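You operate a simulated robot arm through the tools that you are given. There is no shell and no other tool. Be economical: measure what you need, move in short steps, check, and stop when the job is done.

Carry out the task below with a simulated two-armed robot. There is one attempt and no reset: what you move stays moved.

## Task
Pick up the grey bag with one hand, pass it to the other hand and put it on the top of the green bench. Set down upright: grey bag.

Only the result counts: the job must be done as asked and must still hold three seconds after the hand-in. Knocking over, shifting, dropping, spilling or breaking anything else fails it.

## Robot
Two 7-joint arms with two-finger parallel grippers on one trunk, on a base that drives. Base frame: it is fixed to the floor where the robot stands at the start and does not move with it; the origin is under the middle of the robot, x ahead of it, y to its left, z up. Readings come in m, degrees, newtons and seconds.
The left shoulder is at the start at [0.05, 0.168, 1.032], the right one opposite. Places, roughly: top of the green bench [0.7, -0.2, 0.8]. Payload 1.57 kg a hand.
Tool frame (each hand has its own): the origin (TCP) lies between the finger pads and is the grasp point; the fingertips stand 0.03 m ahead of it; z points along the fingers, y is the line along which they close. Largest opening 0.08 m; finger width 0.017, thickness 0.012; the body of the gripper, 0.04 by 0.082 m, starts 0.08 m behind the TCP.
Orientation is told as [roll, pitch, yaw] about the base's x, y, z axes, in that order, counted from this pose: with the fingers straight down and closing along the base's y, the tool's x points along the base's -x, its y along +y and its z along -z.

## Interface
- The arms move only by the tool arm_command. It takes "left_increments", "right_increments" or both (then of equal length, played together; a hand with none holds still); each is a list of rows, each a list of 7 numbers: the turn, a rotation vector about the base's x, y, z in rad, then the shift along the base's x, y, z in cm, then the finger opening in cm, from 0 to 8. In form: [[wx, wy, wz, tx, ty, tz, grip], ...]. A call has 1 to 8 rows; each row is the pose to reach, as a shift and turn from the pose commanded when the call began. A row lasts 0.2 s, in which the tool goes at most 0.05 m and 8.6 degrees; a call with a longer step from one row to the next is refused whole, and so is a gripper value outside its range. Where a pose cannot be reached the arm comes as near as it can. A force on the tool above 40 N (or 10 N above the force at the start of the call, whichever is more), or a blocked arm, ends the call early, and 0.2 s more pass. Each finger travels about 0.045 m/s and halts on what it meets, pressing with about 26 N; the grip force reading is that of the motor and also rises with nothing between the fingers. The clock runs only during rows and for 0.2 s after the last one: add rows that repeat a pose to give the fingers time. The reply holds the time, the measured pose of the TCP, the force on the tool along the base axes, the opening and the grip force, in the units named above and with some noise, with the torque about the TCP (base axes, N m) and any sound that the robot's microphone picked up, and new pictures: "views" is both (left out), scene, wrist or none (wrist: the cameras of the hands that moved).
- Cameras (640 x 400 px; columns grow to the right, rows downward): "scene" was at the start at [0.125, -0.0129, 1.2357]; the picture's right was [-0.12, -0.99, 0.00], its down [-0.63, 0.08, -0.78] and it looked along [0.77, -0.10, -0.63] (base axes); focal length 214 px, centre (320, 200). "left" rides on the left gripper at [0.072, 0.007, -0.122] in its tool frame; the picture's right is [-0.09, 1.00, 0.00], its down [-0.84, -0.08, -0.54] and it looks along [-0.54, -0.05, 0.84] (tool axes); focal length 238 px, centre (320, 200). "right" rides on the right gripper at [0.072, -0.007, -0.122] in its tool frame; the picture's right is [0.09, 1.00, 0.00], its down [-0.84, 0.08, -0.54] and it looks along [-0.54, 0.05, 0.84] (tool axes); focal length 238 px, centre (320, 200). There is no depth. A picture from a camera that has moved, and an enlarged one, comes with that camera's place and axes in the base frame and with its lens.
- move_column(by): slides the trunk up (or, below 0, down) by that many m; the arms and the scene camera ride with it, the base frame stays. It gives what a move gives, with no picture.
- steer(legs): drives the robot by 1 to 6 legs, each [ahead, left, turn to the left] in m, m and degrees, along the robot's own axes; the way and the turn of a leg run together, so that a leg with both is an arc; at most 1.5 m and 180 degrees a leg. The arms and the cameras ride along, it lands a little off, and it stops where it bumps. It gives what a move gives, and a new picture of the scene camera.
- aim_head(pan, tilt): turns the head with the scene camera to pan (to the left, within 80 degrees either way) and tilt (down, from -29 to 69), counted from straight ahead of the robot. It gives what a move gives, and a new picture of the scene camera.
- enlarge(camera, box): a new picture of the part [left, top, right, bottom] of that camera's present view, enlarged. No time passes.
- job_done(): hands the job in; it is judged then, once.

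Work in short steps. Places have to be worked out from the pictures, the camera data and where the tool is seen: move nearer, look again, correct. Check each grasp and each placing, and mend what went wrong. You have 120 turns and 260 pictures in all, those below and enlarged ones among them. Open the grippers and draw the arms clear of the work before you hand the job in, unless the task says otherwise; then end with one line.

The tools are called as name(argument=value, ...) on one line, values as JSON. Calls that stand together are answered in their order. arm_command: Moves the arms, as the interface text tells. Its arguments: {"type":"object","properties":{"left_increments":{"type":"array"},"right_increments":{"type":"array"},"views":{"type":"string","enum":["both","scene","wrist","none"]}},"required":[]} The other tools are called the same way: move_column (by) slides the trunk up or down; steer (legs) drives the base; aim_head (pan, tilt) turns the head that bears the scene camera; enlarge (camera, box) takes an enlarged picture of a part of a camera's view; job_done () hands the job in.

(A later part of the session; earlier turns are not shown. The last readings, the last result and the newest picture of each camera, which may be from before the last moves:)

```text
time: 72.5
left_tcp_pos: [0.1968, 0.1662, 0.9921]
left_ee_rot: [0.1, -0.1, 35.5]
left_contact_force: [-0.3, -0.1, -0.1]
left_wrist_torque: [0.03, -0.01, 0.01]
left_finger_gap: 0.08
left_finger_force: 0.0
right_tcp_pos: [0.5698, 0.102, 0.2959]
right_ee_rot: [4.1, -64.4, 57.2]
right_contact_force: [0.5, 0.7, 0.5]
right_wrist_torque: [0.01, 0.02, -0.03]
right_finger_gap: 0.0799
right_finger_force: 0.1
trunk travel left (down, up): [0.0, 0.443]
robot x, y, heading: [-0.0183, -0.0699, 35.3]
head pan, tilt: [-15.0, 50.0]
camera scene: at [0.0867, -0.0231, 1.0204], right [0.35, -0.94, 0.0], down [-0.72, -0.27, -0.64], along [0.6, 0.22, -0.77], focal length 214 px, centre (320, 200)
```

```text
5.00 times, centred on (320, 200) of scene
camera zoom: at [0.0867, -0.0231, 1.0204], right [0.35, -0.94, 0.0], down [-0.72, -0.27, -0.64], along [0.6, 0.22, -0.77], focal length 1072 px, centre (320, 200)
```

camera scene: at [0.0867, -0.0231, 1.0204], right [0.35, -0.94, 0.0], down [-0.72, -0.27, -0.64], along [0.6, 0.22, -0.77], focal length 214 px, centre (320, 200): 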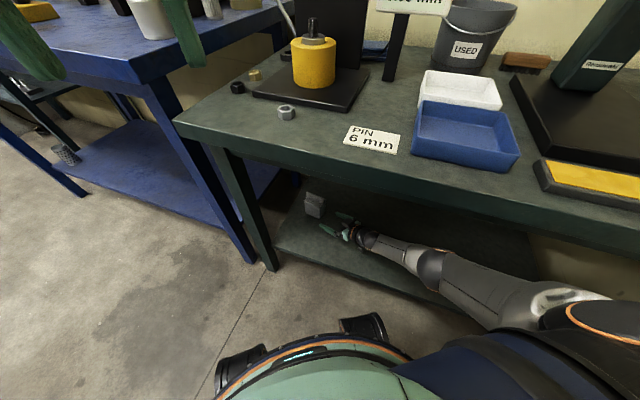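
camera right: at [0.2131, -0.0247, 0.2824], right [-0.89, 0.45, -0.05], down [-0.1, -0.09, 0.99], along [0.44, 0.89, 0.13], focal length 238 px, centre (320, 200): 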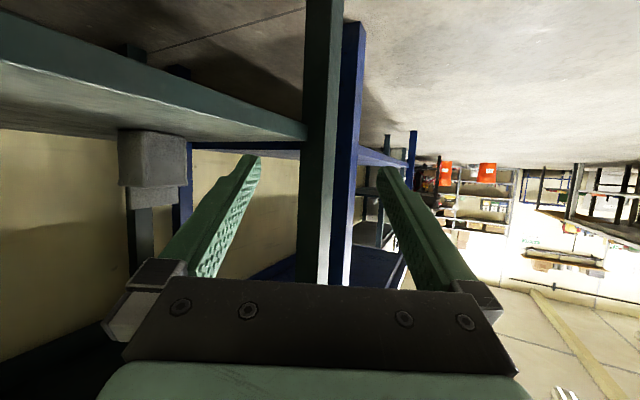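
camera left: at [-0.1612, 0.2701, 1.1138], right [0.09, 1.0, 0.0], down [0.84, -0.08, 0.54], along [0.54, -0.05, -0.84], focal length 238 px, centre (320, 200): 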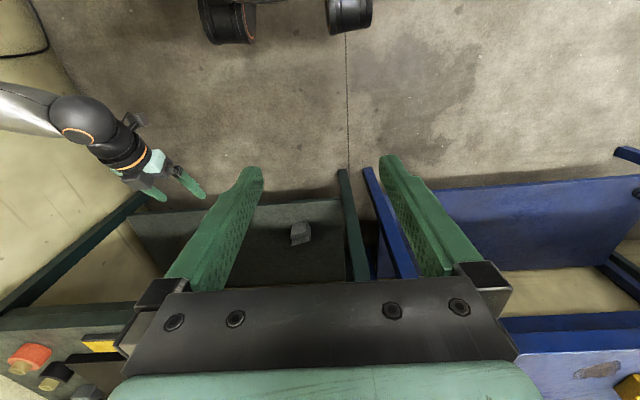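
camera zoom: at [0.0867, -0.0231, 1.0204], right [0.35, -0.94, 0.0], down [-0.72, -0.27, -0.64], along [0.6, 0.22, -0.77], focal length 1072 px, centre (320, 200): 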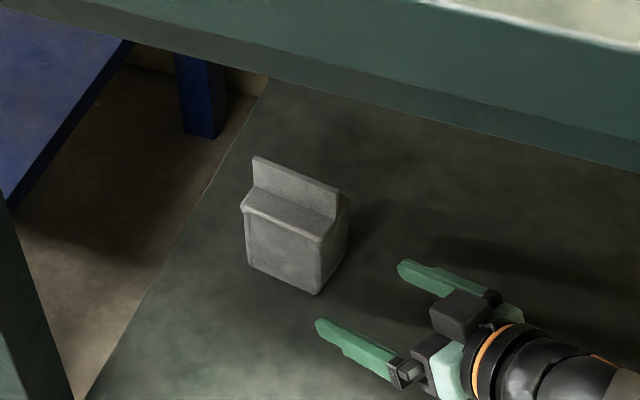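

The bag sits nicely between the open fingers in the wrist view (71 px ≈ 0.066 apparent width, well centred). I lower slightly and drive diagonally so the hand moves along its pointing direction, half way first.

arm_command(right_increments=[[0, 0, 0, 0, 0, -1.0, 8], [0, 0, 0, 0, 0, -1.0, 8]], views="none")

steer(legs=[[0.045, 0.019, 0]])

enlarge(camera="right", box=[200, 90, 440, 240])

```text
time: 73.1
left_tcp_pos: [0.1967, 0.1655, 0.9916]
left_ee_rot: [0.2, -0.1, 35.5]
left_contact_force: [-0.3, 0.4, -0.8]
left_wrist_torque: [-0.05, -0.01, 0.02]
left_finger_gap: 0.0802
left_finger_force: 0.1
right_tcp_pos: [0.5688, 0.1016, 0.2879]
right_ee_rot: [4.0, -64.5, 57.2]
right_contact_force: [0.0, 0.5, 0.4]
right_wrist_torque: [0.01, 0.02, -0.05]
right_finger_gap: 0.0799
right_finger_force: 0.1
trunk travel left (down, up): [0.0, 0.443]
robot x, y, heading: [-0.0181, -0.0727, 35.6]
head pan, tilt: [-15.0, 50.0]
```

```text
time: 74.0
left_tcp_pos: [0.2236, 0.207, 0.992]
left_ee_rot: [0.1, -0.1, 35.6]
left_contact_force: [0.2, -0.6, 0.4]
left_wrist_torque: [-0.03, 0.0, 0.0]
left_finger_gap: 0.08
left_finger_force: 0.0
right_tcp_pos: [0.594, 0.1441, 0.2871]
right_ee_rot: [4.0, -64.4, 57.2]
right_contact_force: [-0.4, 0.2, -0.3]
right_wrist_torque: [0.03, -0.04, -0.01]
right_finger_gap: 0.0799
right_finger_force: 0.0
trunk travel left (down, up): [0.0, 0.443]
robot x, y, heading: [0.006, -0.0272, 35.5]
head pan, tilt: [-15.0, 50.0]
camera scene: at [0.1119, 0.018, 1.0204], right [0.35, -0.94, 0.0], down [-0.72, -0.27, -0.64], along [0.6, 0.22, -0.77], focal length 214 px, centre (320, 200)
```

scene: 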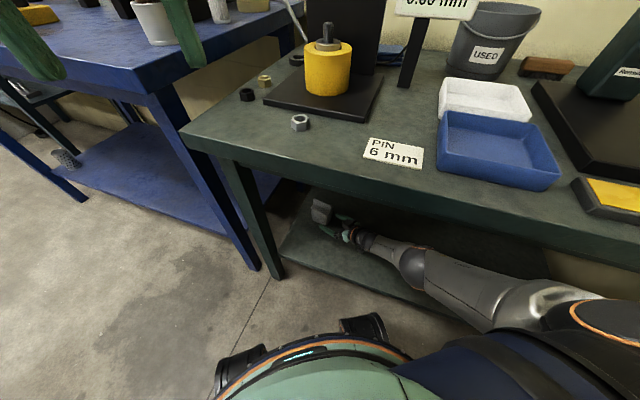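

```text
2.67 times, centred on (320, 165) of right
camera zoom: at [0.5305, 0.0162, 0.2734], right [-0.89, 0.45, -0.05], down [-0.1, -0.09, 0.99], along [0.44, 0.89, 0.13], focal length 636 px, centre (320, 293)
```

zoom: 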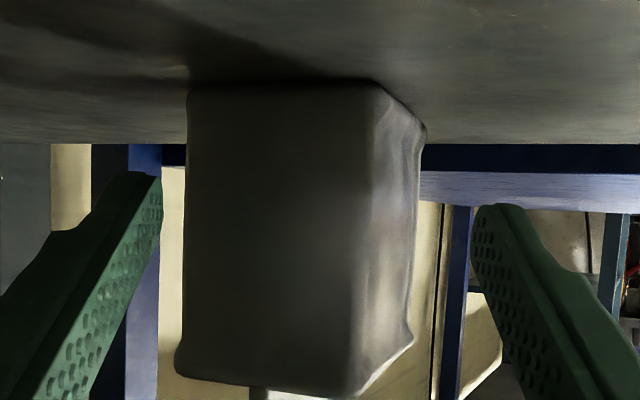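

At the current angle (20° off) the bag's diagonal would clip a finger. I turn the tool ~17° further left and re-centre on the bag's axis before advancing.

arm_command(right_increments=[[0, 0, 0, 0.4, -2.1, 0, 8], [0, 0, 0.1, 0.8, -2.1, 0, 8], [0, 0, 0.2, 1.2, -2.1, 0, 8], [0, 0, 0.3, 1.5, -2.1, 0, 8], [0, 0, 0.3, 1.5, -2.1, 0, 8]], views="none")

enlarge(camera="right", box=[200, 90, 440, 240])

```text
time: 75.2
left_tcp_pos: [0.2225, 0.2067, 0.9915]
left_ee_rot: [0.1, -0.2, 35.5]
left_contact_force: [-0.7, 0.3, -0.2]
left_wrist_torque: [-0.01, 0.02, 0.04]
left_finger_gap: 0.08
left_finger_force: 0.0
right_tcp_pos: [0.5863, 0.118, 0.3153]
right_ee_rot: [4.0, -64.3, 74.5]
right_contact_force: [-0.1, 0.2, -0.6]
right_wrist_torque: [-0.03, 0.02, 0.01]
right_finger_gap: 0.0799
right_finger_force: 0.0
right hand out of reach, approached as far as the arm can: row 2, 3, 4, 5
trunk travel left (down, up): [0.0, 0.443]
robot x, y, heading: [0.005, -0.0269, 35.4]
head pan, tilt: [-15.0, 50.0]
```

```text
2.67 times, centred on (320, 165) of right
camera zoom: at [0.563, -0.0214, 0.3016], right [-0.98, 0.17, -0.05], down [-0.07, -0.12, 0.99], along [0.16, 0.98, 0.13], focal length 636 px, centre (320, 293)
```

zoom: 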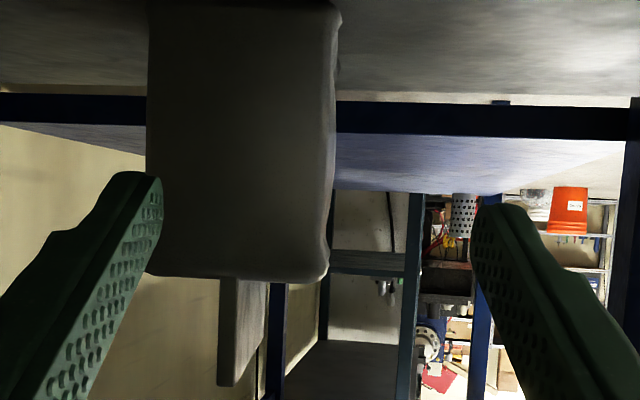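

Orientation reached (azimuth ~79°) but the position is short of reach. I move the base closer and to the right, then restore height and centring with the arm.

steer(legs=[[0.035, -0.03, 0]])

arm_command(right_increments=[[0, 0, 0, -1, 0, -1.3, 8], [0, 0, 0, -2.2, 0.8, -2.6, 8], [0, 0, 0, -2.2, 0.8, -2.6, 8]], views="none")

enlarge(camera="right", box=[200, 90, 440, 240])

```text
time: 76.2
left_tcp_pos: [0.2598, 0.2022, 0.9912]
left_ee_rot: [0.2, -0.2, 35.2]
left_contact_force: [0.9, -0.5, 0.2]
left_wrist_torque: [-0.01, 0.02, -0.01]
left_finger_gap: 0.0798
left_finger_force: 0.0
right_tcp_pos: [0.5987, 0.1142, 0.2988]
right_ee_rot: [8.0, -63.6, 71.6]
right_contact_force: [0.9, -0.5, -0.3]
right_wrist_torque: [0.0, 0.03, 0.03]
right_finger_gap: 0.08
right_finger_force: 0.1
trunk travel left (down, up): [0.0, 0.443]
robot x, y, heading: [0.0431, -0.0322, 35.2]
head pan, tilt: [-15.0, 50.0]
stopped in leg 1: the robot was blocked; the commanded pose is now the measured one
camera scene: at [0.1479, 0.0137, 1.0204], right [0.35, -0.94, 0.0], down [-0.72, -0.26, -0.64], along [0.6, 0.22, -0.77], focal length 214 px, centre (320, 200)
```

scene: 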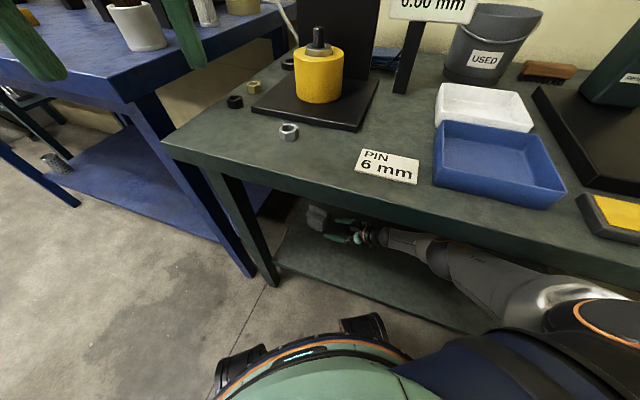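

```text
time: 77.0
left_tcp_pos: [0.2598, 0.2015, 0.9911]
left_ee_rot: [0.1, -0.1, 35.2]
left_contact_force: [-0.2, -0.2, -0.1]
left_wrist_torque: [0.0, -0.01, 0.01]
left_finger_gap: 0.0801
left_finger_force: 0.1
right_tcp_pos: [0.5765, 0.1231, 0.2797]
right_ee_rot: [7.6, -63.5, 71.9]
right_contact_force: [0.1, 0.0, -0.1]
right_wrist_torque: [0.0, 0.01, 0.01]
right_finger_gap: 0.08
right_finger_force: 0.0
right hand out of reach, approached as far as the arm can: row 2, 3
trunk travel left (down, up): [0.0, 0.443]
robot x, y, heading: [0.041, -0.0319, 35.2]
head pan, tilt: [-15.0, 50.0]
```

```text
2.67 times, centred on (320, 165) of right
camera zoom: at [0.5545, -0.0167, 0.268], right [-0.99, 0.16, -0.02], down [-0.04, -0.11, 0.99], along [0.15, 0.98, 0.11], focal length 636 px, centre (320, 293)
```

zoom: 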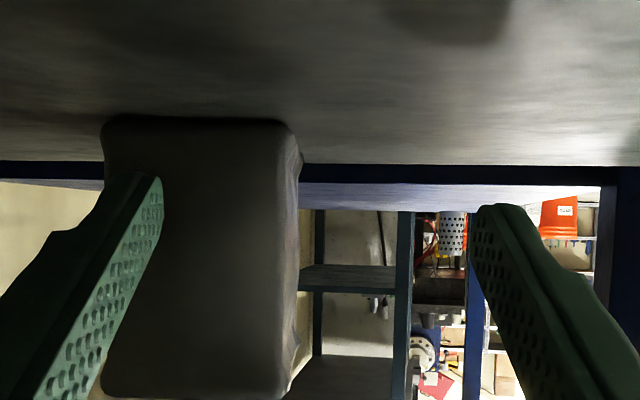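

Something on the upper arm likely met the bench edge, so I stop driving forward here. The hand must go +3 cm in x to centre on the bag; I do that with the arm, pulled slightly away from the bag.

arm_command(right_increments=[[0, 0, 0, 0.5, -1, 0.5, 8], [0, 0, 0, 1.8, -1.2, 0.7, 8], [0, 0, 0, 3.2, -1.2, 0.7, 8], [0, 0, 0, 3.2, -1.2, 0.7, 8]], views="scene")

enlarge(camera="right", box=[200, 90, 440, 240])

```text
time: 78.0
left_tcp_pos: [0.2602, 0.2019, 0.9915]
left_ee_rot: [0.1, -0.1, 35.2]
left_contact_force: [0.9, -0.4, 0.3]
left_wrist_torque: [-0.02, -0.06, -0.01]
left_finger_gap: 0.0802
left_finger_force: 0.1
right_tcp_pos: [0.6046, 0.1123, 0.2957]
right_ee_rot: [7.6, -63.5, 71.9]
right_contact_force: [0.2, 0.6, -0.2]
right_wrist_torque: [-0.01, 0.0, -0.02]
right_finger_gap: 0.0799
right_finger_force: 0.1
right hand out of reach, approached as far as the arm can: row 3, 4
trunk travel left (down, up): [0.0, 0.443]
robot x, y, heading: [0.0422, -0.0371, 35.3]
head pan, tilt: [-15.0, 50.0]
camera scene: at [0.1473, 0.0142, 1.0204], right [0.35, -0.94, 0.0], down [-0.72, -0.26, -0.64], along [0.6, 0.22, -0.77], focal length 214 px, centre (320, 200)
```

scene: 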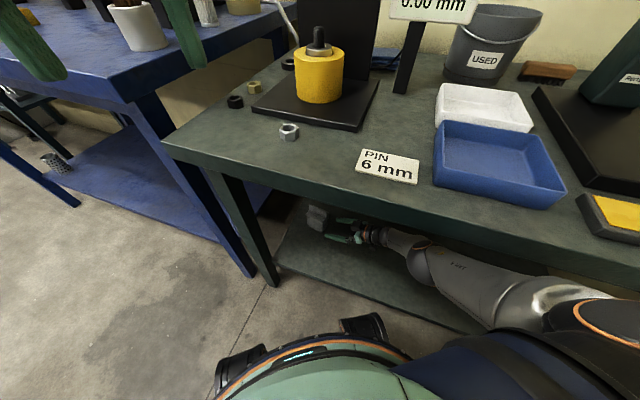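

```text
2.67 times, centred on (320, 165) of right
camera zoom: at [0.582, -0.028, 0.2836], right [-0.99, 0.15, -0.02], down [-0.04, -0.11, 0.99], along [0.15, 0.98, 0.11], focal length 636 px, centre (320, 293)
```

zoom: 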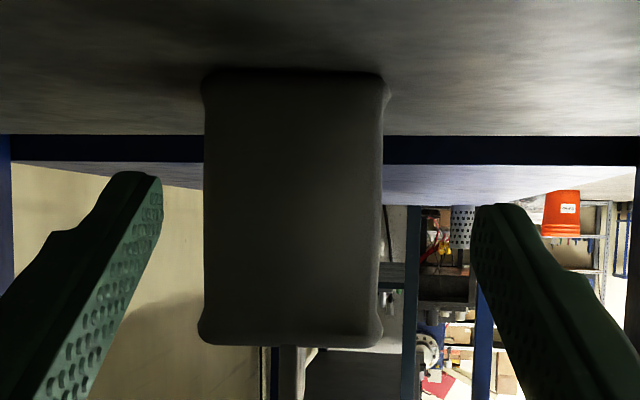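

The bag is now squarely between the open fingers with clearance both sides. I advance the hand 6.5 cm toward the bag.

arm_command(right_increments=[[0, 0, 0, 0.3, 1.5, -0.2, 8], [0, 0, 0, 0.6, 3, -0.4, 8], [0, 0, 0, 0.8, 4.5, -0.6, 8], [0, 0, 0, 1, 6.5, -0.8, 8], [0, 0, 0, 1, 6.5, -0.8, 8]], views="none")

enlarge(camera="right", box=[160, 60, 480, 260])

```text
time: 79.2
left_tcp_pos: [0.2585, 0.2008, 0.9905]
left_ee_rot: [0.1, 0.0, 35.2]
left_contact_force: [0.0, 0.2, -0.1]
left_wrist_torque: [-0.02, -0.05, 0.01]
left_finger_gap: 0.0802
left_finger_force: 0.0
right_tcp_pos: [0.5996, 0.1533, 0.3072]
right_ee_rot: [7.7, -63.5, 71.9]
right_contact_force: [0.6, -0.3, 0.1]
right_wrist_torque: [0.01, -0.01, -0.02]
right_finger_gap: 0.0801
right_finger_force: 0.0
right hand out of reach, approached as far as the arm can: row 1, 2, 3, 4, 5
trunk travel left (down, up): [0.0, 0.443]
robot x, y, heading: [0.0414, -0.0349, 35.1]
head pan, tilt: [-15.0, 50.0]
```

```text
2.00 times, centred on (320, 160) of right
camera zoom: at [0.5775, 0.013, 0.2959], right [-0.99, 0.15, -0.02], down [-0.04, -0.11, 0.99], along [0.15, 0.98, 0.11], focal length 477 px, centre (320, 280)
```

zoom: 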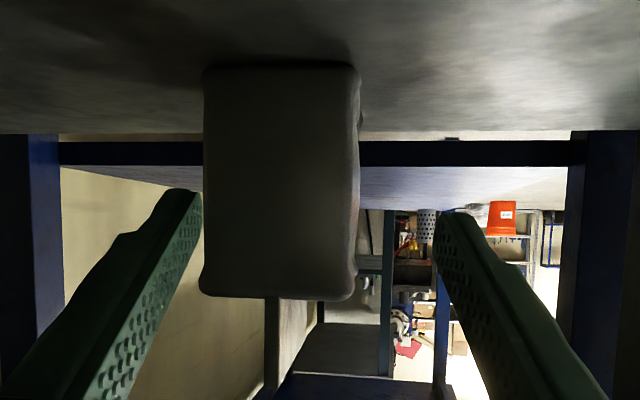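

About 1.7 cm of the bag is between the fingers but the arm can't go further here. I close on it; then I can drag it to the front of the shelf and regrip better if needed.

arm_command(right_increments=[[0, 0, 0, 0, 0, 0, 6], [0, 0, 0, 0, 0, 0, 4], [0, 0, 0, 0, 0, 0, 2], [0, 0, 0, 0, 0, 0, 2], [0, 0, 0, 0, 0, 0, 2], [0, 0, 0, 0, 0, 0, 2]], views="none")

enlarge(camera="right", box=[160, 60, 480, 260])

enlarge(camera="scene", box=[272, 190, 400, 270])

```text
time: 80.6
left_tcp_pos: [0.2596, 0.2023, 0.9909]
left_ee_rot: [0.1, -0.2, 35.2]
left_contact_force: [-0.1, 0.2, -0.1]
left_wrist_torque: [0.01, -0.01, -0.01]
left_finger_gap: 0.0803
left_finger_force: 0.0
right_tcp_pos: [0.5992, 0.1527, 0.3081]
right_ee_rot: [7.7, -63.5, 71.8]
right_contact_force: [-1.5, 0.3, 0.5]
right_wrist_torque: [0.01, 0.03, 0.05]
right_finger_gap: 0.0209
right_finger_force: 1.0
trunk travel left (down, up): [0.0, 0.443]
robot x, y, heading: [0.0417, -0.0315, 35.3]
head pan, tilt: [-15.0, 50.0]
```

```text
2.00 times, centred on (320, 160) of right
camera zoom: at [0.5772, 0.0129, 0.2957], right [-0.99, 0.15, -0.02], down [-0.04, -0.11, 0.99], along [0.15, 0.98, 0.11], focal length 477 px, centre (320, 280)
```

zoom: 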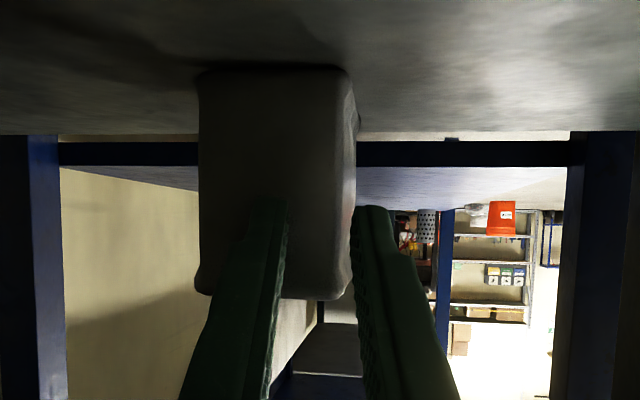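

```text
5.00 times, centred on (336, 230) of scene
camera zoom: at [0.1473, 0.0142, 1.0203], right [0.35, -0.94, 0.0], down [-0.72, -0.26, -0.64], along [0.6, 0.22, -0.77], focal length 1072 px, centre (240, 50)
```

zoom: 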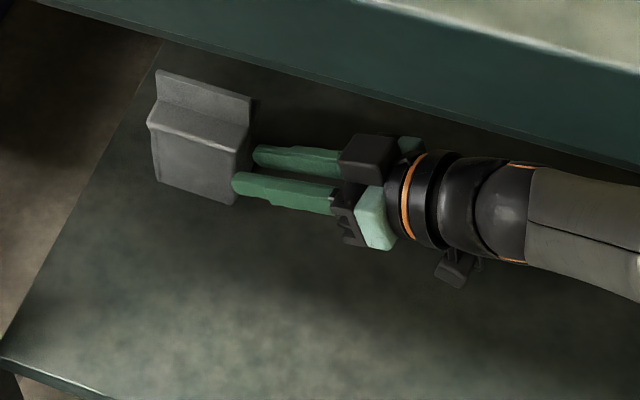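

The fingertips were still short of the bag, and the arm is at full extension. Turning the robot further left brings the shoulder closer; I open, retreat the hand well to the right first.

arm_command(right_increments=[[0, 0, 0, 0, -3, 0, 5], [0, 0, 0, 0, -6, 0, 8], [0, 0, 0, -0.5, -10, 0, 8], [0, 0, 0, -1, -14, 0, 8], [0, 0, 0, -1.5, -18, 0, 8], [0, 0, 0, -2, -20, 0, 8]], views="none")

enlarge(camera="scene", box=[272, 190, 400, 270])

```text
time: 81.5
left_tcp_pos: [0.2571, 0.2044, 0.9942]
left_ee_rot: [0.2, -0.1, 35.4]
left_contact_force: [-0.1, -0.1, 0.1]
left_wrist_torque: [-0.03, -0.03, 0.01]
left_finger_gap: 0.0801
left_finger_force: 0.0
right_tcp_pos: [0.4999, 0.1513, 0.3063]
right_ee_rot: [26.5, -66.5, 62.0]
right_contact_force: [0.4, -0.3, -0.1]
right_wrist_torque: [0.02, 0.05, 0.0]
right_finger_gap: 0.0798
right_finger_force: 0.0
trunk travel left (down, up): [0.0, 0.443]
robot x, y, heading: [0.0389, -0.0321, 35.2]
head pan, tilt: [-15.0, 50.0]
stopped in row 4 (right hand): the arm was blocked; the commanded pose is now the measured one
```

```text
5.00 times, centred on (336, 230) of scene
camera zoom: at [0.1451, 0.0163, 1.0227], right [0.35, -0.94, 0.0], down [-0.72, -0.27, -0.64], along [0.6, 0.22, -0.77], focal length 1072 px, centre (240, 50)
```

zoom: 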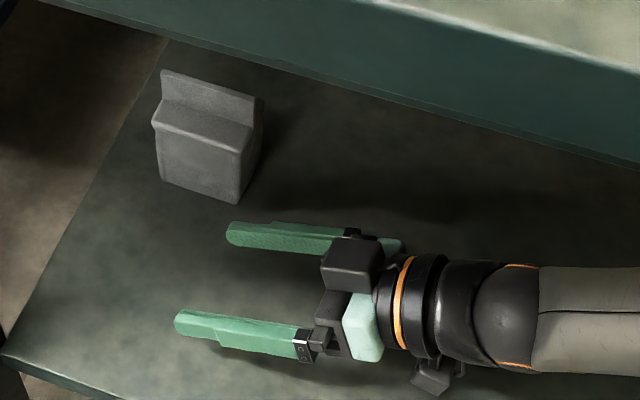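

The arm got blocked, probably the elbow against the bench. I look to the right to see the contact.

aim_head(pan=-50, tilt=50)

```text
time: 82.5
left_tcp_pos: [0.2566, 0.2044, 0.9918]
left_ee_rot: [-0.1, -0.2, 35.3]
left_contact_force: [-0.2, 0.5, 0.3]
left_wrist_torque: [0.02, 0.0, 0.0]
left_finger_gap: 0.0799
left_finger_force: 0.0
right_tcp_pos: [0.5055, 0.151, 0.3068]
right_ee_rot: [25.2, -66.8, 62.8]
right_contact_force: [-0.4, 0.0, 0.3]
right_wrist_torque: [0.0, 0.01, -0.01]
right_finger_gap: 0.08
right_finger_force: 0.0
trunk travel left (down, up): [0.0, 0.443]
robot x, y, heading: [0.0407, -0.0313, 35.4]
head pan, tilt: [-50.0, 50.0]
camera scene: at [0.1457, -0.0292, 1.0207], right [-0.25, -0.97, 0.0], down [-0.74, 0.19, -0.64], along [0.62, -0.16, -0.76], focal length 214 px, centre (320, 200)
```

scene: 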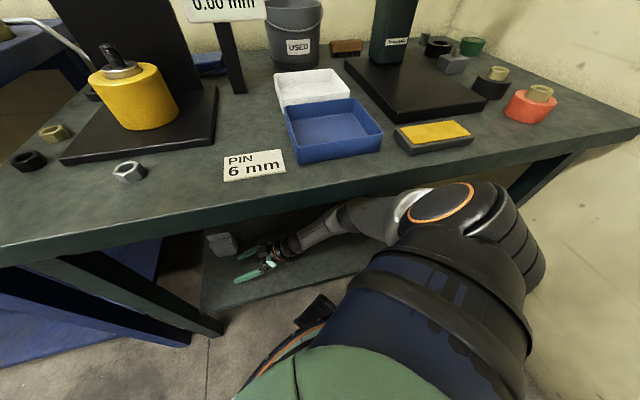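

The shoulder casing is at the bench edge, so I placed the base badly: the shoulder should be further left in front of the bag's right side. I back out, then reorient the hand (azimuth 80°) shifted to the right relative to the robot.

steer(legs=[[-0.122, 0.087, 0]])

arm_command(right_increments=[[-0.04, -0.037, -0.023, 1, -2, 0, 8], [-0.086, -0.074, -0.047, 2, -4, 0, 8], [-0.13, -0.11, -0.07, 3.5, -6.5, -0.5, 8], [-0.172, -0.148, -0.094, 5, -9, -1, 8], [-0.172, -0.148, -0.094, 6.5, -11, -1, 8]], views="scene")

```text
time: 83.8
left_tcp_pos: [0.1085, 0.2041, 0.9919]
left_ee_rot: [0.3, 0.0, 35.3]
left_contact_force: [-0.3, 0.0, -0.2]
left_wrist_torque: [-0.01, -0.04, 0.02]
left_finger_gap: 0.0799
left_finger_force: 0.1
right_tcp_pos: [0.3575, 0.1503, 0.3068]
right_ee_rot: [25.3, -66.8, 62.6]
right_contact_force: [0.4, -0.2, -0.5]
right_wrist_torque: [0.01, 0.03, -0.01]
right_finger_gap: 0.0802
right_finger_force: 0.1
trunk travel left (down, up): [0.0, 0.443]
robot x, y, heading: [-0.1057, -0.0316, 35.5]
head pan, tilt: [-50.0, 50.0]
camera scene: at [-0.0013, -0.0295, 1.0203], right [-0.25, -0.97, 0.0], down [-0.74, 0.19, -0.64], along [0.62, -0.16, -0.77], focal length 214 px, centre (320, 200)
```

scene: 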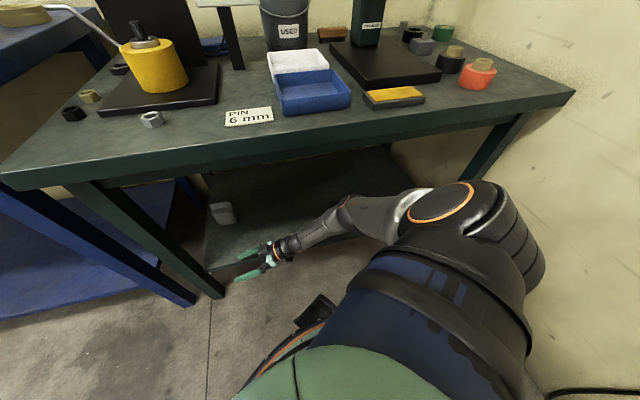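

```text
time: 85.0
left_tcp_pos: [0.1081, 0.2037, 0.9911]
left_ee_rot: [0.2, -0.1, 35.2]
left_contact_force: [-0.2, 0.3, 0.6]
left_wrist_torque: [-0.04, -0.02, 0.0]
left_finger_gap: 0.0799
left_finger_force: 0.0
right_tcp_pos: [0.4233, 0.0382, 0.2958]
right_ee_rot: [0.2, -60.0, 80.0]
right_contact_force: [-0.1, 0.4, 0.2]
right_wrist_torque: [-0.02, -0.01, 0.03]
right_finger_gap: 0.0801
right_finger_force: 0.2
trunk travel left (down, up): [0.0, 0.443]
robot x, y, heading: [-0.1073, -0.0295, 35.1]
head pan, tilt: [-50.0, 50.0]
camera scene: at [-0.0014, -0.0295, 1.0203], right [-0.25, -0.97, 0.0], down [-0.74, 0.19, -0.64], along [0.62, -0.16, -0.77], focal length 214 px, centre (320, 200)
```

scene: 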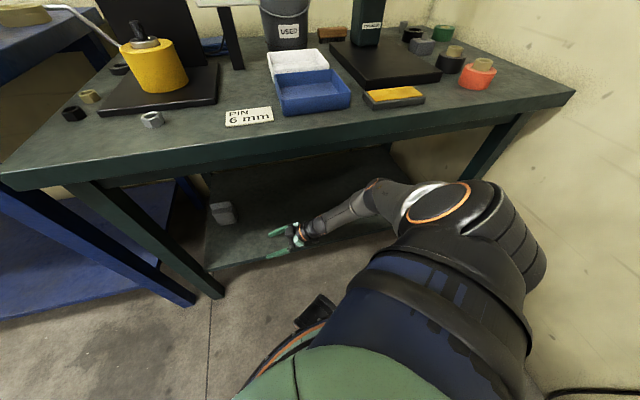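

Posture reached exactly. The bag is now at ≈[0.626, 0.220], yaw ≈ -1.5°, right face at y≈0.183. I steepen the tool to 45° for more horizontal reach and extend 5 cm.

arm_command(right_increments=[[-0.092, 0.016, 0, 1, 0, 0, 8], [-0.184, 0.033, 0, 2.5, 0, 0, 8], [-0.276, 0.049, 0, 4, 0, -0.3, 8], [-0.276, 0.049, 0, 5, 0, -0.6, 8], [-0.276, 0.049, 0, 5, 0, -0.6, 8]], views="none")

```text
time: 86.2
left_tcp_pos: [0.108, 0.2032, 0.9908]
left_ee_rot: [0.3, -0.1, 35.3]
left_contact_force: [0.9, -1.0, -0.3]
left_wrist_torque: [0.02, -0.03, -0.03]
left_finger_gap: 0.08
left_finger_force: 0.1
right_tcp_pos: [0.4733, 0.0408, 0.2897]
right_ee_rot: [0.3, -43.9, 80.0]
right_contact_force: [-0.9, 0.4, 0.7]
right_wrist_torque: [-0.03, -0.01, 0.0]
right_finger_gap: 0.0798
right_finger_force: 0.0
trunk travel left (down, up): [0.0, 0.443]
robot x, y, heading: [-0.107, -0.0314, 35.3]
head pan, tilt: [-50.0, 50.0]
```

Good. I drive to the pre-grasp spot with the hand to the right of the bag.

steer(legs=[[0.156, -0.02, 0]])

enlarge(camera="right", box=[0, 0, 640, 400])

```text
time: 87.2
left_tcp_pos: [0.1455, 0.2226, 0.9907]
left_ee_rot: [0.3, 0.0, 34.9]
left_contact_force: [0.5, 0.0, 0.1]
left_wrist_torque: [0.0, 0.0, 0.01]
left_finger_gap: 0.08
left_finger_force: 0.0
right_tcp_pos: [0.4921, 0.0452, 0.2726]
right_ee_rot: [2.2, -42.4, 78.3]
right_contact_force: [0.7, -0.1, -0.3]
right_wrist_torque: [-0.02, 0.02, 0.0]
right_finger_gap: 0.0801
right_finger_force: 0.0
trunk travel left (down, up): [0.0, 0.443]
robot x, y, heading: [-0.0751, -0.0069, 34.9]
head pan, tilt: [-50.0, 50.0]
stopped in leg 1: the robot was blocked; the commanded pose is now the measured one
camera scene: at [0.0349, -0.0103, 1.0204], right [-0.26, -0.97, 0.0], down [-0.74, 0.2, -0.64], along [0.62, -0.17, -0.77], focal length 214 px, centre (320, 200)
```

scene: 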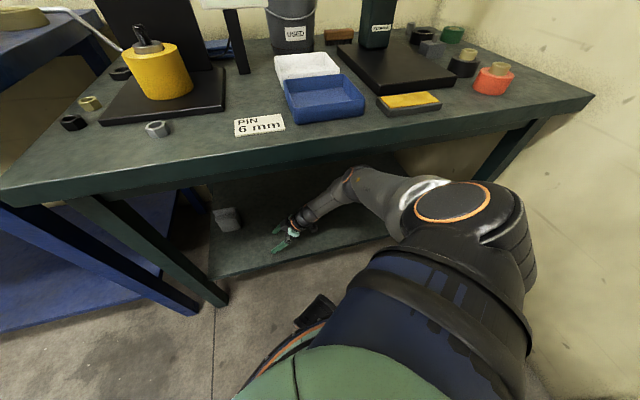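

```text
1.00 times, centred on (320, 200) of right
camera zoom: at [0.4744, -0.0901, 0.3122], right [-0.99, 0.11, -0.03], down [0.0, 0.26, 0.97], along [0.12, 0.96, -0.26], focal length 238 px, centre (320, 200)
```

zoom: 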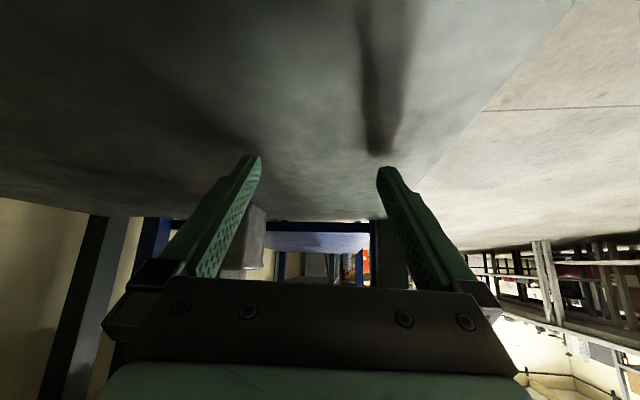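

Blocked again at the elbow, so a stretched arm with a flatter tool and less sideways angle is needed. With azimuth 65° and the bag's 0.054 depth there is still ~9 mm margin per side. I back off and set that posture.

steer(legs=[[-0.066, 0.046, 0]])

arm_command(right_increments=[[0.07, -0.024, -0.058, 0.5, 0, 1.5, 8], [0.145, -0.048, -0.116, 1.5, 0.5, 1.5, 8], [0.22, -0.072, -0.174, 2.5, 1.2, 1.5, 8], [0.29, -0.095, -0.232, 3.5, 2.3, 1.5, 8], [0.29, -0.095, -0.232, 3.9, 2.3, 1.5, 8]], views="none")

```text
time: 88.2
left_tcp_pos: [0.0667, 0.2244, 0.9908]
left_ee_rot: [0.1, 0.1, 35.0]
left_contact_force: [0.7, 0.2, 0.8]
left_wrist_torque: [0.0, 0.0, 0.01]
left_finger_gap: 0.0801
left_finger_force: 0.0
right_tcp_pos: [0.4132, 0.0463, 0.2738]
right_ee_rot: [2.0, -42.3, 78.3]
right_contact_force: [-0.2, 0.4, -0.4]
right_wrist_torque: [0.01, -0.02, -0.03]
right_finger_gap: 0.08
right_finger_force: 0.0
trunk travel left (down, up): [0.0, 0.443]
robot x, y, heading: [-0.1507, -0.0106, 34.8]
head pan, tilt: [-50.0, 50.0]
camera scene: at [-0.0451, -0.0095, 1.0203], right [-0.26, -0.97, 0.0], down [-0.74, 0.2, -0.64], along [0.62, -0.17, -0.77], focal length 214 px, centre (320, 200)
```

scene: 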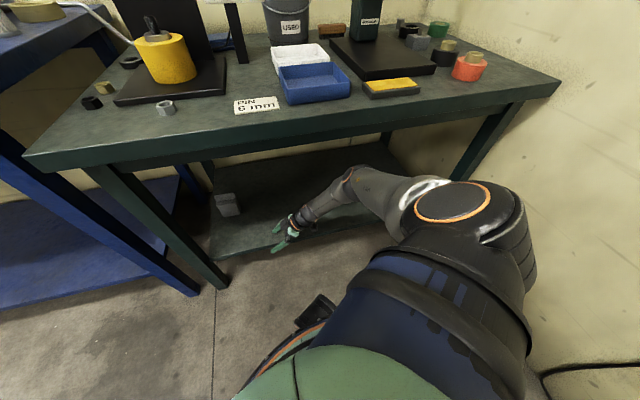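

```text
time: 89.5
left_tcp_pos: [0.0668, 0.2238, 0.9904]
left_ee_rot: [0.2, 0.0, 35.0]
left_contact_force: [-0.2, 0.0, -0.1]
left_wrist_torque: [-0.06, -0.03, 0.01]
left_finger_gap: 0.08
left_finger_force: 0.0
right_tcp_pos: [0.4524, 0.0677, 0.2879]
right_ee_rot: [2.2, -59.7, 64.7]
right_contact_force: [0.0, 0.9, 0.3]
right_wrist_torque: [0.02, -0.01, -0.01]
right_finger_gap: 0.0799
right_finger_force: 0.0
trunk travel left (down, up): [0.0, 0.443]
robot x, y, heading: [-0.1539, -0.0109, 34.8]
head pan, tilt: [-50.0, 50.0]
```

Posture set exactly. I drive to the pre-grasp spot.

steer(legs=[[0.152, -0.029, 0]])

enlarge(camera="right", box=[160, 60, 480, 260])

```text
time: 90.8
left_tcp_pos: [0.2069, 0.2851, 0.9908]
left_ee_rot: [0.2, 0.0, 34.9]
left_contact_force: [0.4, -0.1, -0.4]
left_wrist_torque: [0.0, 0.0, 0.0]
left_finger_gap: 0.0801
left_finger_force: 0.1
right_tcp_pos: [0.5915, 0.1301, 0.2878]
right_ee_rot: [2.1, -59.8, 64.7]
right_contact_force: [-0.5, 0.3, -0.5]
right_wrist_torque: [0.01, -0.02, -0.02]
right_finger_gap: 0.08
right_finger_force: 0.1
trunk travel left (down, up): [0.0, 0.443]
robot x, y, heading: [-0.0121, 0.0523, 34.8]
head pan, tilt: [-50.0, 50.0]
camera scene: at [0.095, 0.0527, 1.0204], right [-0.26, -0.97, 0.0], down [-0.74, 0.2, -0.64], along [0.62, -0.17, -0.77], focal length 214 px, centre (320, 200)
```

scene: 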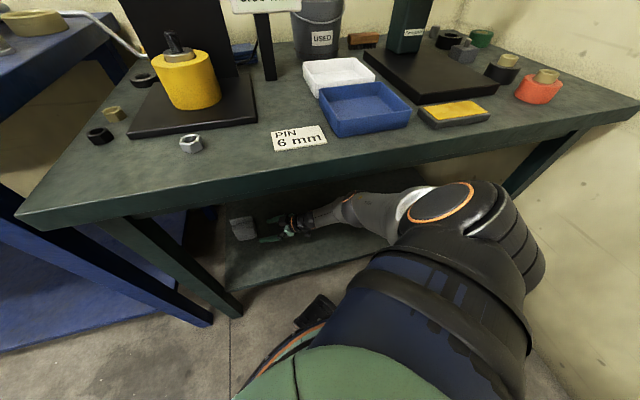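

```text
2.00 times, centred on (320, 160) of right
camera zoom: at [0.5414, -0.0025, 0.2857], right [-0.93, 0.35, -0.06], down [-0.07, -0.02, 1.0], along [0.35, 0.94, 0.04], focal length 477 px, centre (320, 280)
```

zoom: 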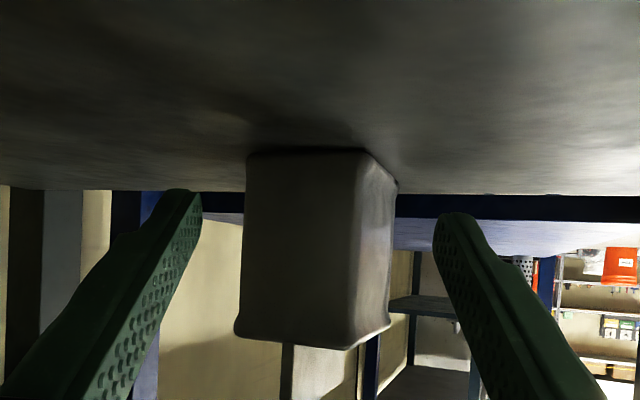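

Clear entry this time, and the bag is centred between the fingers (235–395 px vs tips 202/435). I drive in 7 cm along the tool direction.

steer(legs=[[0.058, 0.04, 0]])

enlarge(camera="right", box=[160, 60, 480, 260])

```text
time: 91.9
left_tcp_pos: [0.2313, 0.3522, 0.991]
left_ee_rot: [0.2, -0.1, 34.8]
left_contact_force: [0.8, 0.8, 0.3]
left_wrist_torque: [0.02, 0.03, 0.0]
left_finger_gap: 0.0801
left_finger_force: 0.1
right_tcp_pos: [0.6169, 0.1963, 0.2882]
right_ee_rot: [2.2, -59.8, 64.8]
right_contact_force: [-0.5, -0.8, 0.2]
right_wrist_torque: [0.01, 0.02, 0.01]
right_finger_gap: 0.08
right_finger_force: 0.1
trunk travel left (down, up): [0.0, 0.443]
robot x, y, heading: [0.0107, 0.1179, 34.9]
head pan, tilt: [-50.0, 50.0]
camera scene: at [0.12, 0.1186, 1.0203], right [-0.26, -0.96, 0.0], down [-0.74, 0.2, -0.64], along [0.62, -0.17, -0.77], focal length 214 px, centre (320, 200)
```

scene: 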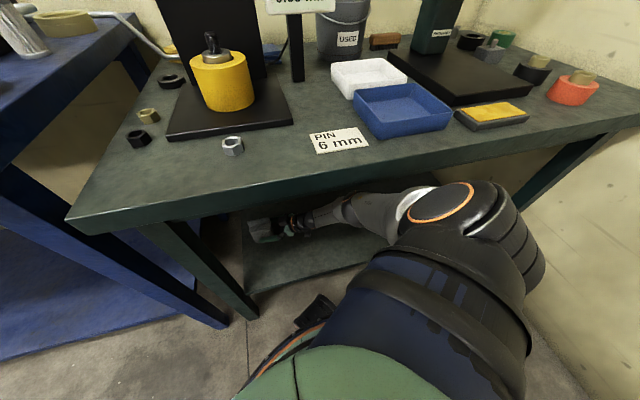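

```text
2.00 times, centred on (320, 160) of right
camera zoom: at [0.5662, 0.0631, 0.2856], right [-0.93, 0.35, -0.06], down [-0.07, -0.02, 1.0], along [0.35, 0.93, 0.04], focal length 477 px, centre (320, 280)
```

zoom: 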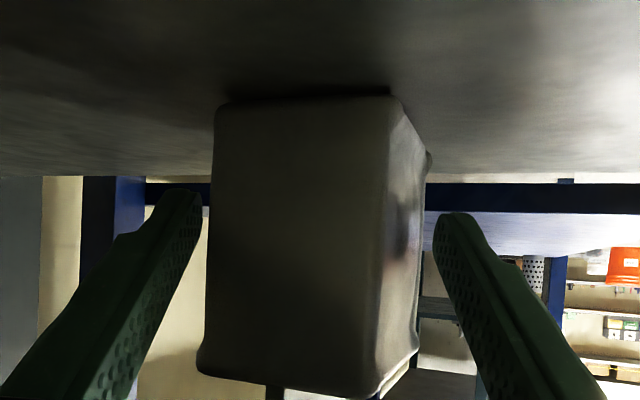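

Fingertips now overlap the bag ~1.3 cm. I advance another 2 cm with a slight centring shift.

steer(legs=[[0.021, 0.009, 0]])

enlarge(camera="right", box=[160, 60, 480, 260])

```text
time: 92.7
left_tcp_pos: [0.2437, 0.3711, 0.9905]
left_ee_rot: [0.1, 0.0, 34.9]
left_contact_force: [0.3, -0.6, -0.2]
left_wrist_torque: [0.01, 0.01, 0.0]
left_finger_gap: 0.08
left_finger_force: 0.0
right_tcp_pos: [0.6284, 0.2157, 0.2883]
right_ee_rot: [1.9, -59.8, 64.6]
right_contact_force: [-1.0, 1.1, -0.3]
right_wrist_torque: [0.01, 0.0, 0.0]
right_finger_gap: 0.0803
right_finger_force: 0.1
trunk travel left (down, up): [0.0, 0.443]
robot x, y, heading: [0.0242, 0.1366, 34.6]
head pan, tilt: [-50.0, 50.0]
camera scene: at [0.1321, 0.138, 1.0203], right [-0.26, -0.96, 0.0], down [-0.74, 0.2, -0.64], along [0.62, -0.17, -0.77], focal length 214 px, centre (320, 200)
```

scene: 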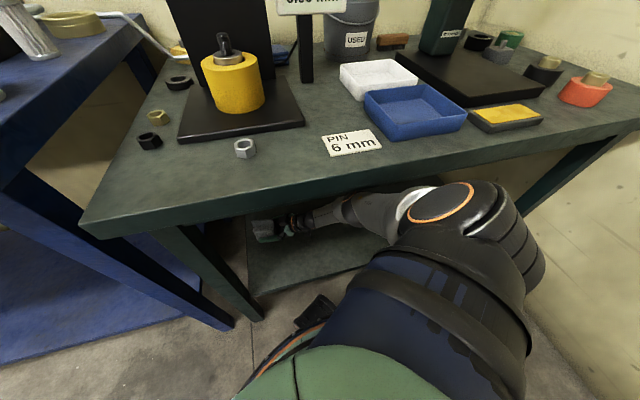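

```text
2.00 times, centred on (320, 160) of right
camera zoom: at [0.5784, 0.0823, 0.2856], right [-0.93, 0.36, -0.06], down [-0.07, -0.02, 1.0], along [0.35, 0.93, 0.04], focal length 477 px, centre (320, 280)
```

zoom: 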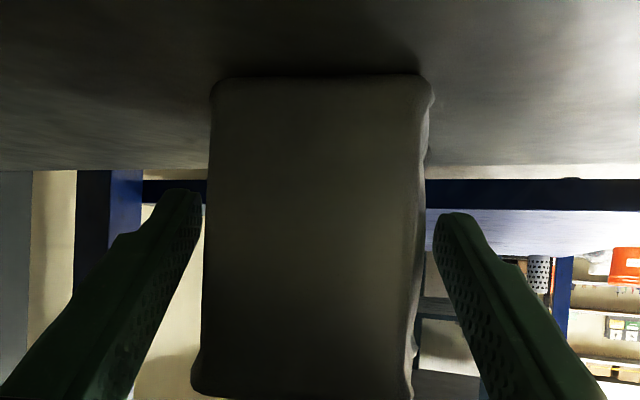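

The bag has self-aligned squarely between the fingers. I close the gripper.

arm_command(right_increments=[[0, 0, 0, 0, 0, 0, 6], [0, 0, 0, 0, 0, 0, 4], [0, 0, 0, 0, 0, 0, 3], [0, 0, 0, 0, 0, 0, 3], [0, 0, 0, 0, 0, 0, 3], [0, 0, 0, 0, 0, 0, 3]], views="wrist")

```text
time: 94.1
left_tcp_pos: [0.2436, 0.3705, 0.9901]
left_ee_rot: [0.1, -0.1, 34.8]
left_contact_force: [-0.8, -0.6, -0.8]
left_wrist_torque: [0.0, 0.01, 0.0]
left_finger_gap: 0.0801
left_finger_force: 0.0
right_tcp_pos: [0.6307, 0.2153, 0.2885]
right_ee_rot: [2.1, -59.9, 64.7]
right_contact_force: [-0.2, -0.8, 1.8]
right_wrist_torque: [0.14, -0.22, -0.06]
right_finger_gap: 0.0603
right_finger_force: 26.3
trunk travel left (down, up): [0.0, 0.443]
robot x, y, heading: [0.0241, 0.1383, 34.6]
head pan, tilt: [-50.0, 50.0]
camera right: at [0.5785, 0.0823, 0.2858], right [-0.93, 0.36, -0.06], down [-0.07, -0.02, 1.0], along [0.35, 0.93, 0.04], focal length 238 px, centre (320, 200)
```

right: 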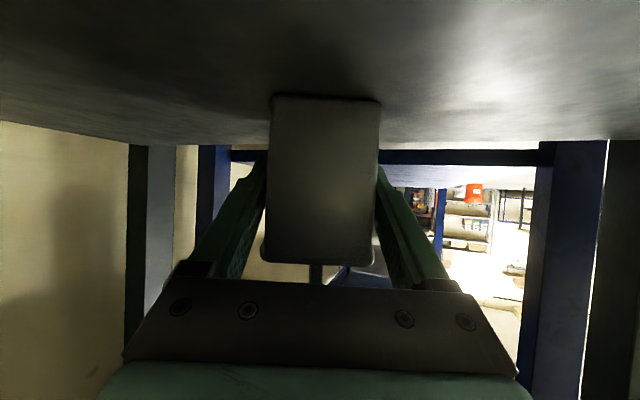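

Gripped: 0.060 gap at 26 N. I lift 3 cm and check that the bag comes along.

arm_command(right_increments=[[0, 0, 0, 0, 0, 1, 3], [0, 0, 0, 0, 0, 2, 3], [0, 0, 0, 0, 0, 3.5, 3], [0, 0, 0, 0, 0, 3.5, 3]], views="wrist")

```text
time: 95.3
left_tcp_pos: [0.2452, 0.3696, 0.9929]
left_ee_rot: [0.4, 0.0, 34.8]
left_contact_force: [-0.5, -0.5, 0.1]
left_wrist_torque: [0.0, -0.01, 0.03]
left_finger_gap: 0.08
left_finger_force: 0.1
right_tcp_pos: [0.5599, 0.2756, 0.3019]
right_ee_rot: [13.9, -59.8, 59.1]
right_contact_force: [0.1, 0.0, -4.0]
right_wrist_torque: [-0.07, 0.02, 0.02]
right_finger_gap: 0.0599
right_finger_force: 25.5
trunk travel left (down, up): [0.0, 0.443]
robot x, y, heading: [0.0233, 0.1369, 34.5]
head pan, tilt: [-50.0, 50.0]
stopped in row 4 (right hand): the arm was blocked; the commanded pose is now the measured one
camera right: at [0.5205, 0.1379, 0.2974], right [-0.96, 0.28, 0.04], down [0.02, -0.07, 1.0], along [0.28, 0.96, 0.06], focal length 238 px, centre (320, 200)
```

right: 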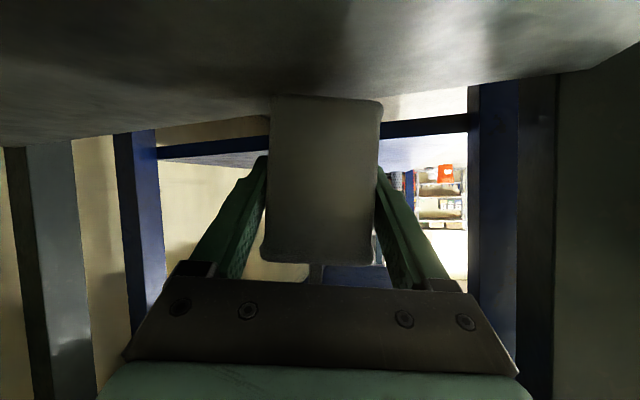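

The bag is held (about 4 N weight), but the arm touched the bench underside and swung left. I ease back, shift right to clear the bench leg, then back out.

steer(legs=[[-0.025, 0.017, 0], [-0.068, -0.099, 0]])

enlarge(camera="right", box=[0, 0, 640, 400])

```text
time: 96.9
left_tcp_pos: [0.2121, 0.2532, 0.9911]
left_ee_rot: [0.2, 0.0, 34.8]
left_contact_force: [-0.9, -0.4, -0.4]
left_wrist_torque: [0.01, 0.04, 0.0]
left_finger_gap: 0.08
left_finger_force: 0.0
right_tcp_pos: [0.5387, 0.1546, 0.3075]
right_ee_rot: [12.6, -60.4, 60.0]
right_contact_force: [0.1, -0.5, -5.3]
right_wrist_torque: [-0.05, 0.0, 0.03]
right_finger_gap: 0.0601
right_finger_force: 25.8
trunk travel left (down, up): [0.0, 0.443]
robot x, y, heading: [-0.0052, 0.0208, 34.7]
head pan, tilt: [-50.0, 50.0]
camera scene: at [0.1013, 0.0193, 1.0203], right [-0.26, -0.96, 0.0], down [-0.74, 0.2, -0.64], along [0.62, -0.17, -0.77], focal length 214 px, centre (320, 200)
```

scene: 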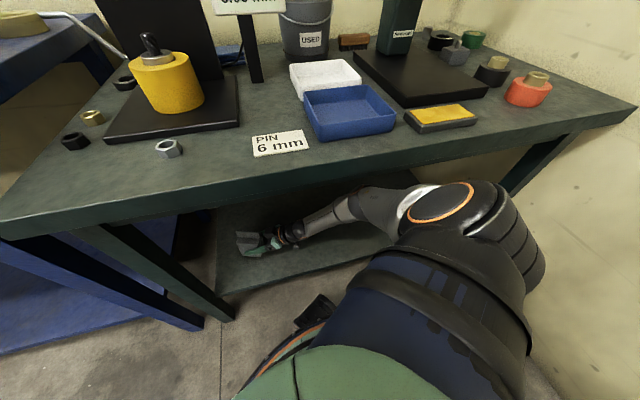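

```text
1.00 times, centred on (320, 200) of right
camera zoom: at [0.4981, 0.0179, 0.3011], right [-0.96, 0.28, 0.03], down [0.01, -0.07, 1.0], along [0.29, 0.96, 0.07], focal length 238 px, centre (320, 200)
```

zoom: 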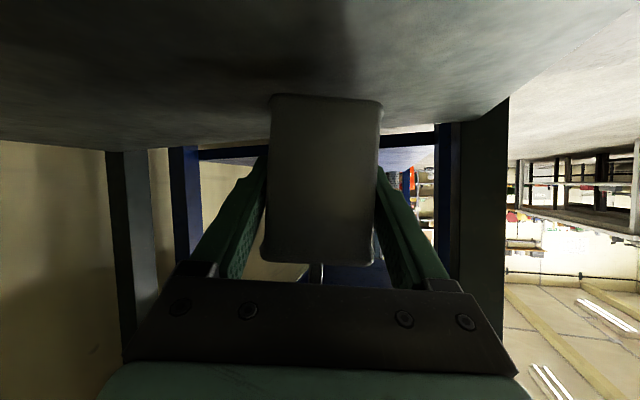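

Still firmly held. I back straight out from under the bench.

steer(legs=[[-0.288, 0.199, 0]])

```text
time: 99.2
left_tcp_pos: [-0.1387, 0.2556, 0.9898]
left_ee_rot: [0.2, 0.0, 34.8]
left_contact_force: [-0.1, 0.1, -0.3]
left_wrist_torque: [-0.01, -0.01, 0.01]
left_finger_gap: 0.0801
left_finger_force: 0.2
right_tcp_pos: [0.1881, 0.1555, 0.3064]
right_ee_rot: [12.5, -60.4, 59.9]
right_contact_force: [-0.4, -0.4, -3.8]
right_wrist_torque: [-0.05, 0.0, 0.0]
right_finger_gap: 0.0603
right_finger_force: 25.5
trunk travel left (down, up): [0.0, 0.443]
robot x, y, heading: [-0.3561, 0.0224, 34.9]
head pan, tilt: [-50.0, 50.0]
camera scene: at [-0.2495, 0.0219, 1.0203], right [-0.26, -0.96, 0.0], down [-0.74, 0.2, -0.64], along [0.62, -0.17, -0.77], focal length 214 px, centre (320, 200)
```

scene: 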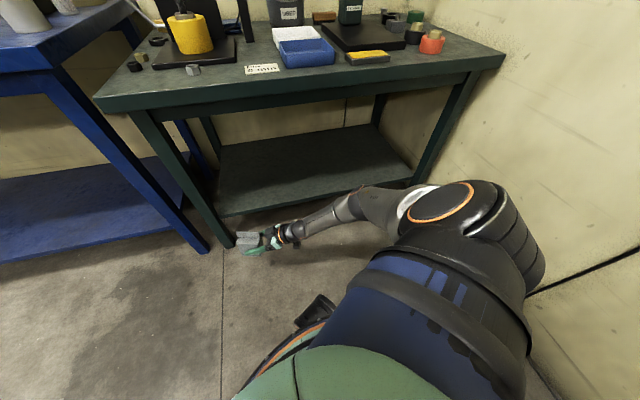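

The bag is clear of the bench and held. I turn back to heading 0, raise the trunk, and look at the bag.

steer(legs=[[-0.05, 0, -35]])

move_column(by=0.25)

aim_head(pan=-15, tilt=50)

```text
time: 101.3
left_tcp_pos: [-0.0908, 0.0738, 0.9898]
left_ee_rot: [0.2, -0.1, -0.1]
left_contact_force: [-0.6, -0.5, -0.4]
left_wrist_torque: [0.0, 0.02, 0.03]
left_finger_gap: 0.08
left_finger_force: 0.1
right_tcp_pos: [0.1208, -0.1932, 0.3075]
right_ee_rot: [12.5, -60.4, 25.1]
right_contact_force: [0.1, -0.2, -5.1]
right_wrist_torque: [-0.02, 0.04, -0.02]
right_finger_gap: 0.0602
right_finger_force: 26.0
trunk travel left (down, up): [0.0, 0.443]
robot x, y, heading: [-0.4081, 0.0089, -0.1]
head pan, tilt: [-50.0, 50.0]
camera scene: at [-0.314, -0.0545, 1.0203], right [-0.77, -0.64, 0.0], down [-0.49, 0.59, -0.64], along [0.41, -0.49, -0.77], focal length 214 px, centre (320, 200)
```

scene: 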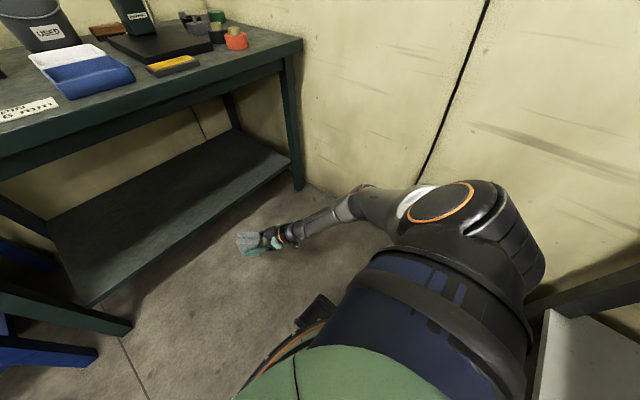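

```text
time: 103.9
left_tcp_pos: [-0.0915, 0.0742, 1.2404]
left_ee_rot: [0.2, 0.0, 0.0]
left_contact_force: [0.2, -0.4, -0.1]
left_wrist_torque: [0.02, 0.03, 0.02]
left_finger_gap: 0.0802
left_finger_force: 0.1
right_tcp_pos: [0.1208, -0.1936, 0.5569]
right_ee_rot: [12.4, -60.5, 25.2]
right_contact_force: [-0.1, 0.3, -4.1]
right_wrist_torque: [-0.03, 0.03, -0.02]
right_finger_gap: 0.0599
right_finger_force: 25.8
trunk travel left (down, up): [-0.25, 0.193]
robot x, y, heading: [-0.4024, 0.0119, -0.3]
head pan, tilt: [-50.0, 50.0]
```

```text
time: 104.9
left_tcp_pos: [-0.0896, 0.0735, 1.2408]
left_ee_rot: [0.2, 0.0, -0.1]
left_contact_force: [0.1, -0.2, 0.6]
left_wrist_torque: [0.01, 0.0, 0.0]
left_finger_gap: 0.0799
left_finger_force: 0.0
right_tcp_pos: [0.1221, -0.1947, 0.5564]
right_ee_rot: [12.5, -60.4, 25.1]
right_contact_force: [-0.1, -0.1, -4.7]
right_wrist_torque: [0.0, 0.02, 0.0]
right_finger_gap: 0.0602
right_finger_force: 26.0
trunk travel left (down, up): [-0.25, 0.193]
robot x, y, heading: [-0.4026, 0.0096, -0.3]
head pan, tilt: [-15.0, 50.0]
camera scene: at [-0.2889, -0.0155, 1.2703], right [-0.26, -0.97, 0.0], down [-0.74, 0.2, -0.64], along [0.62, -0.17, -0.77], focal length 214 px, centre (320, 200)
```

scene: 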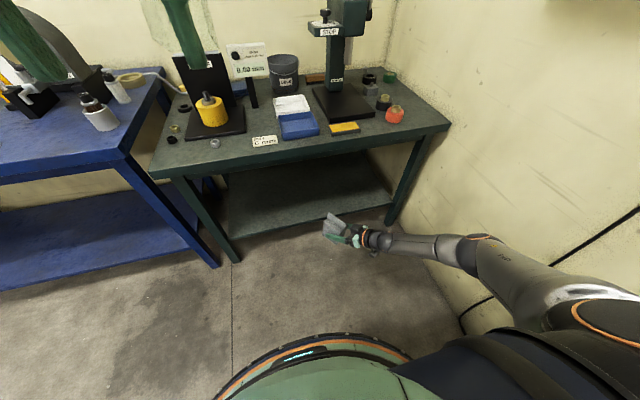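

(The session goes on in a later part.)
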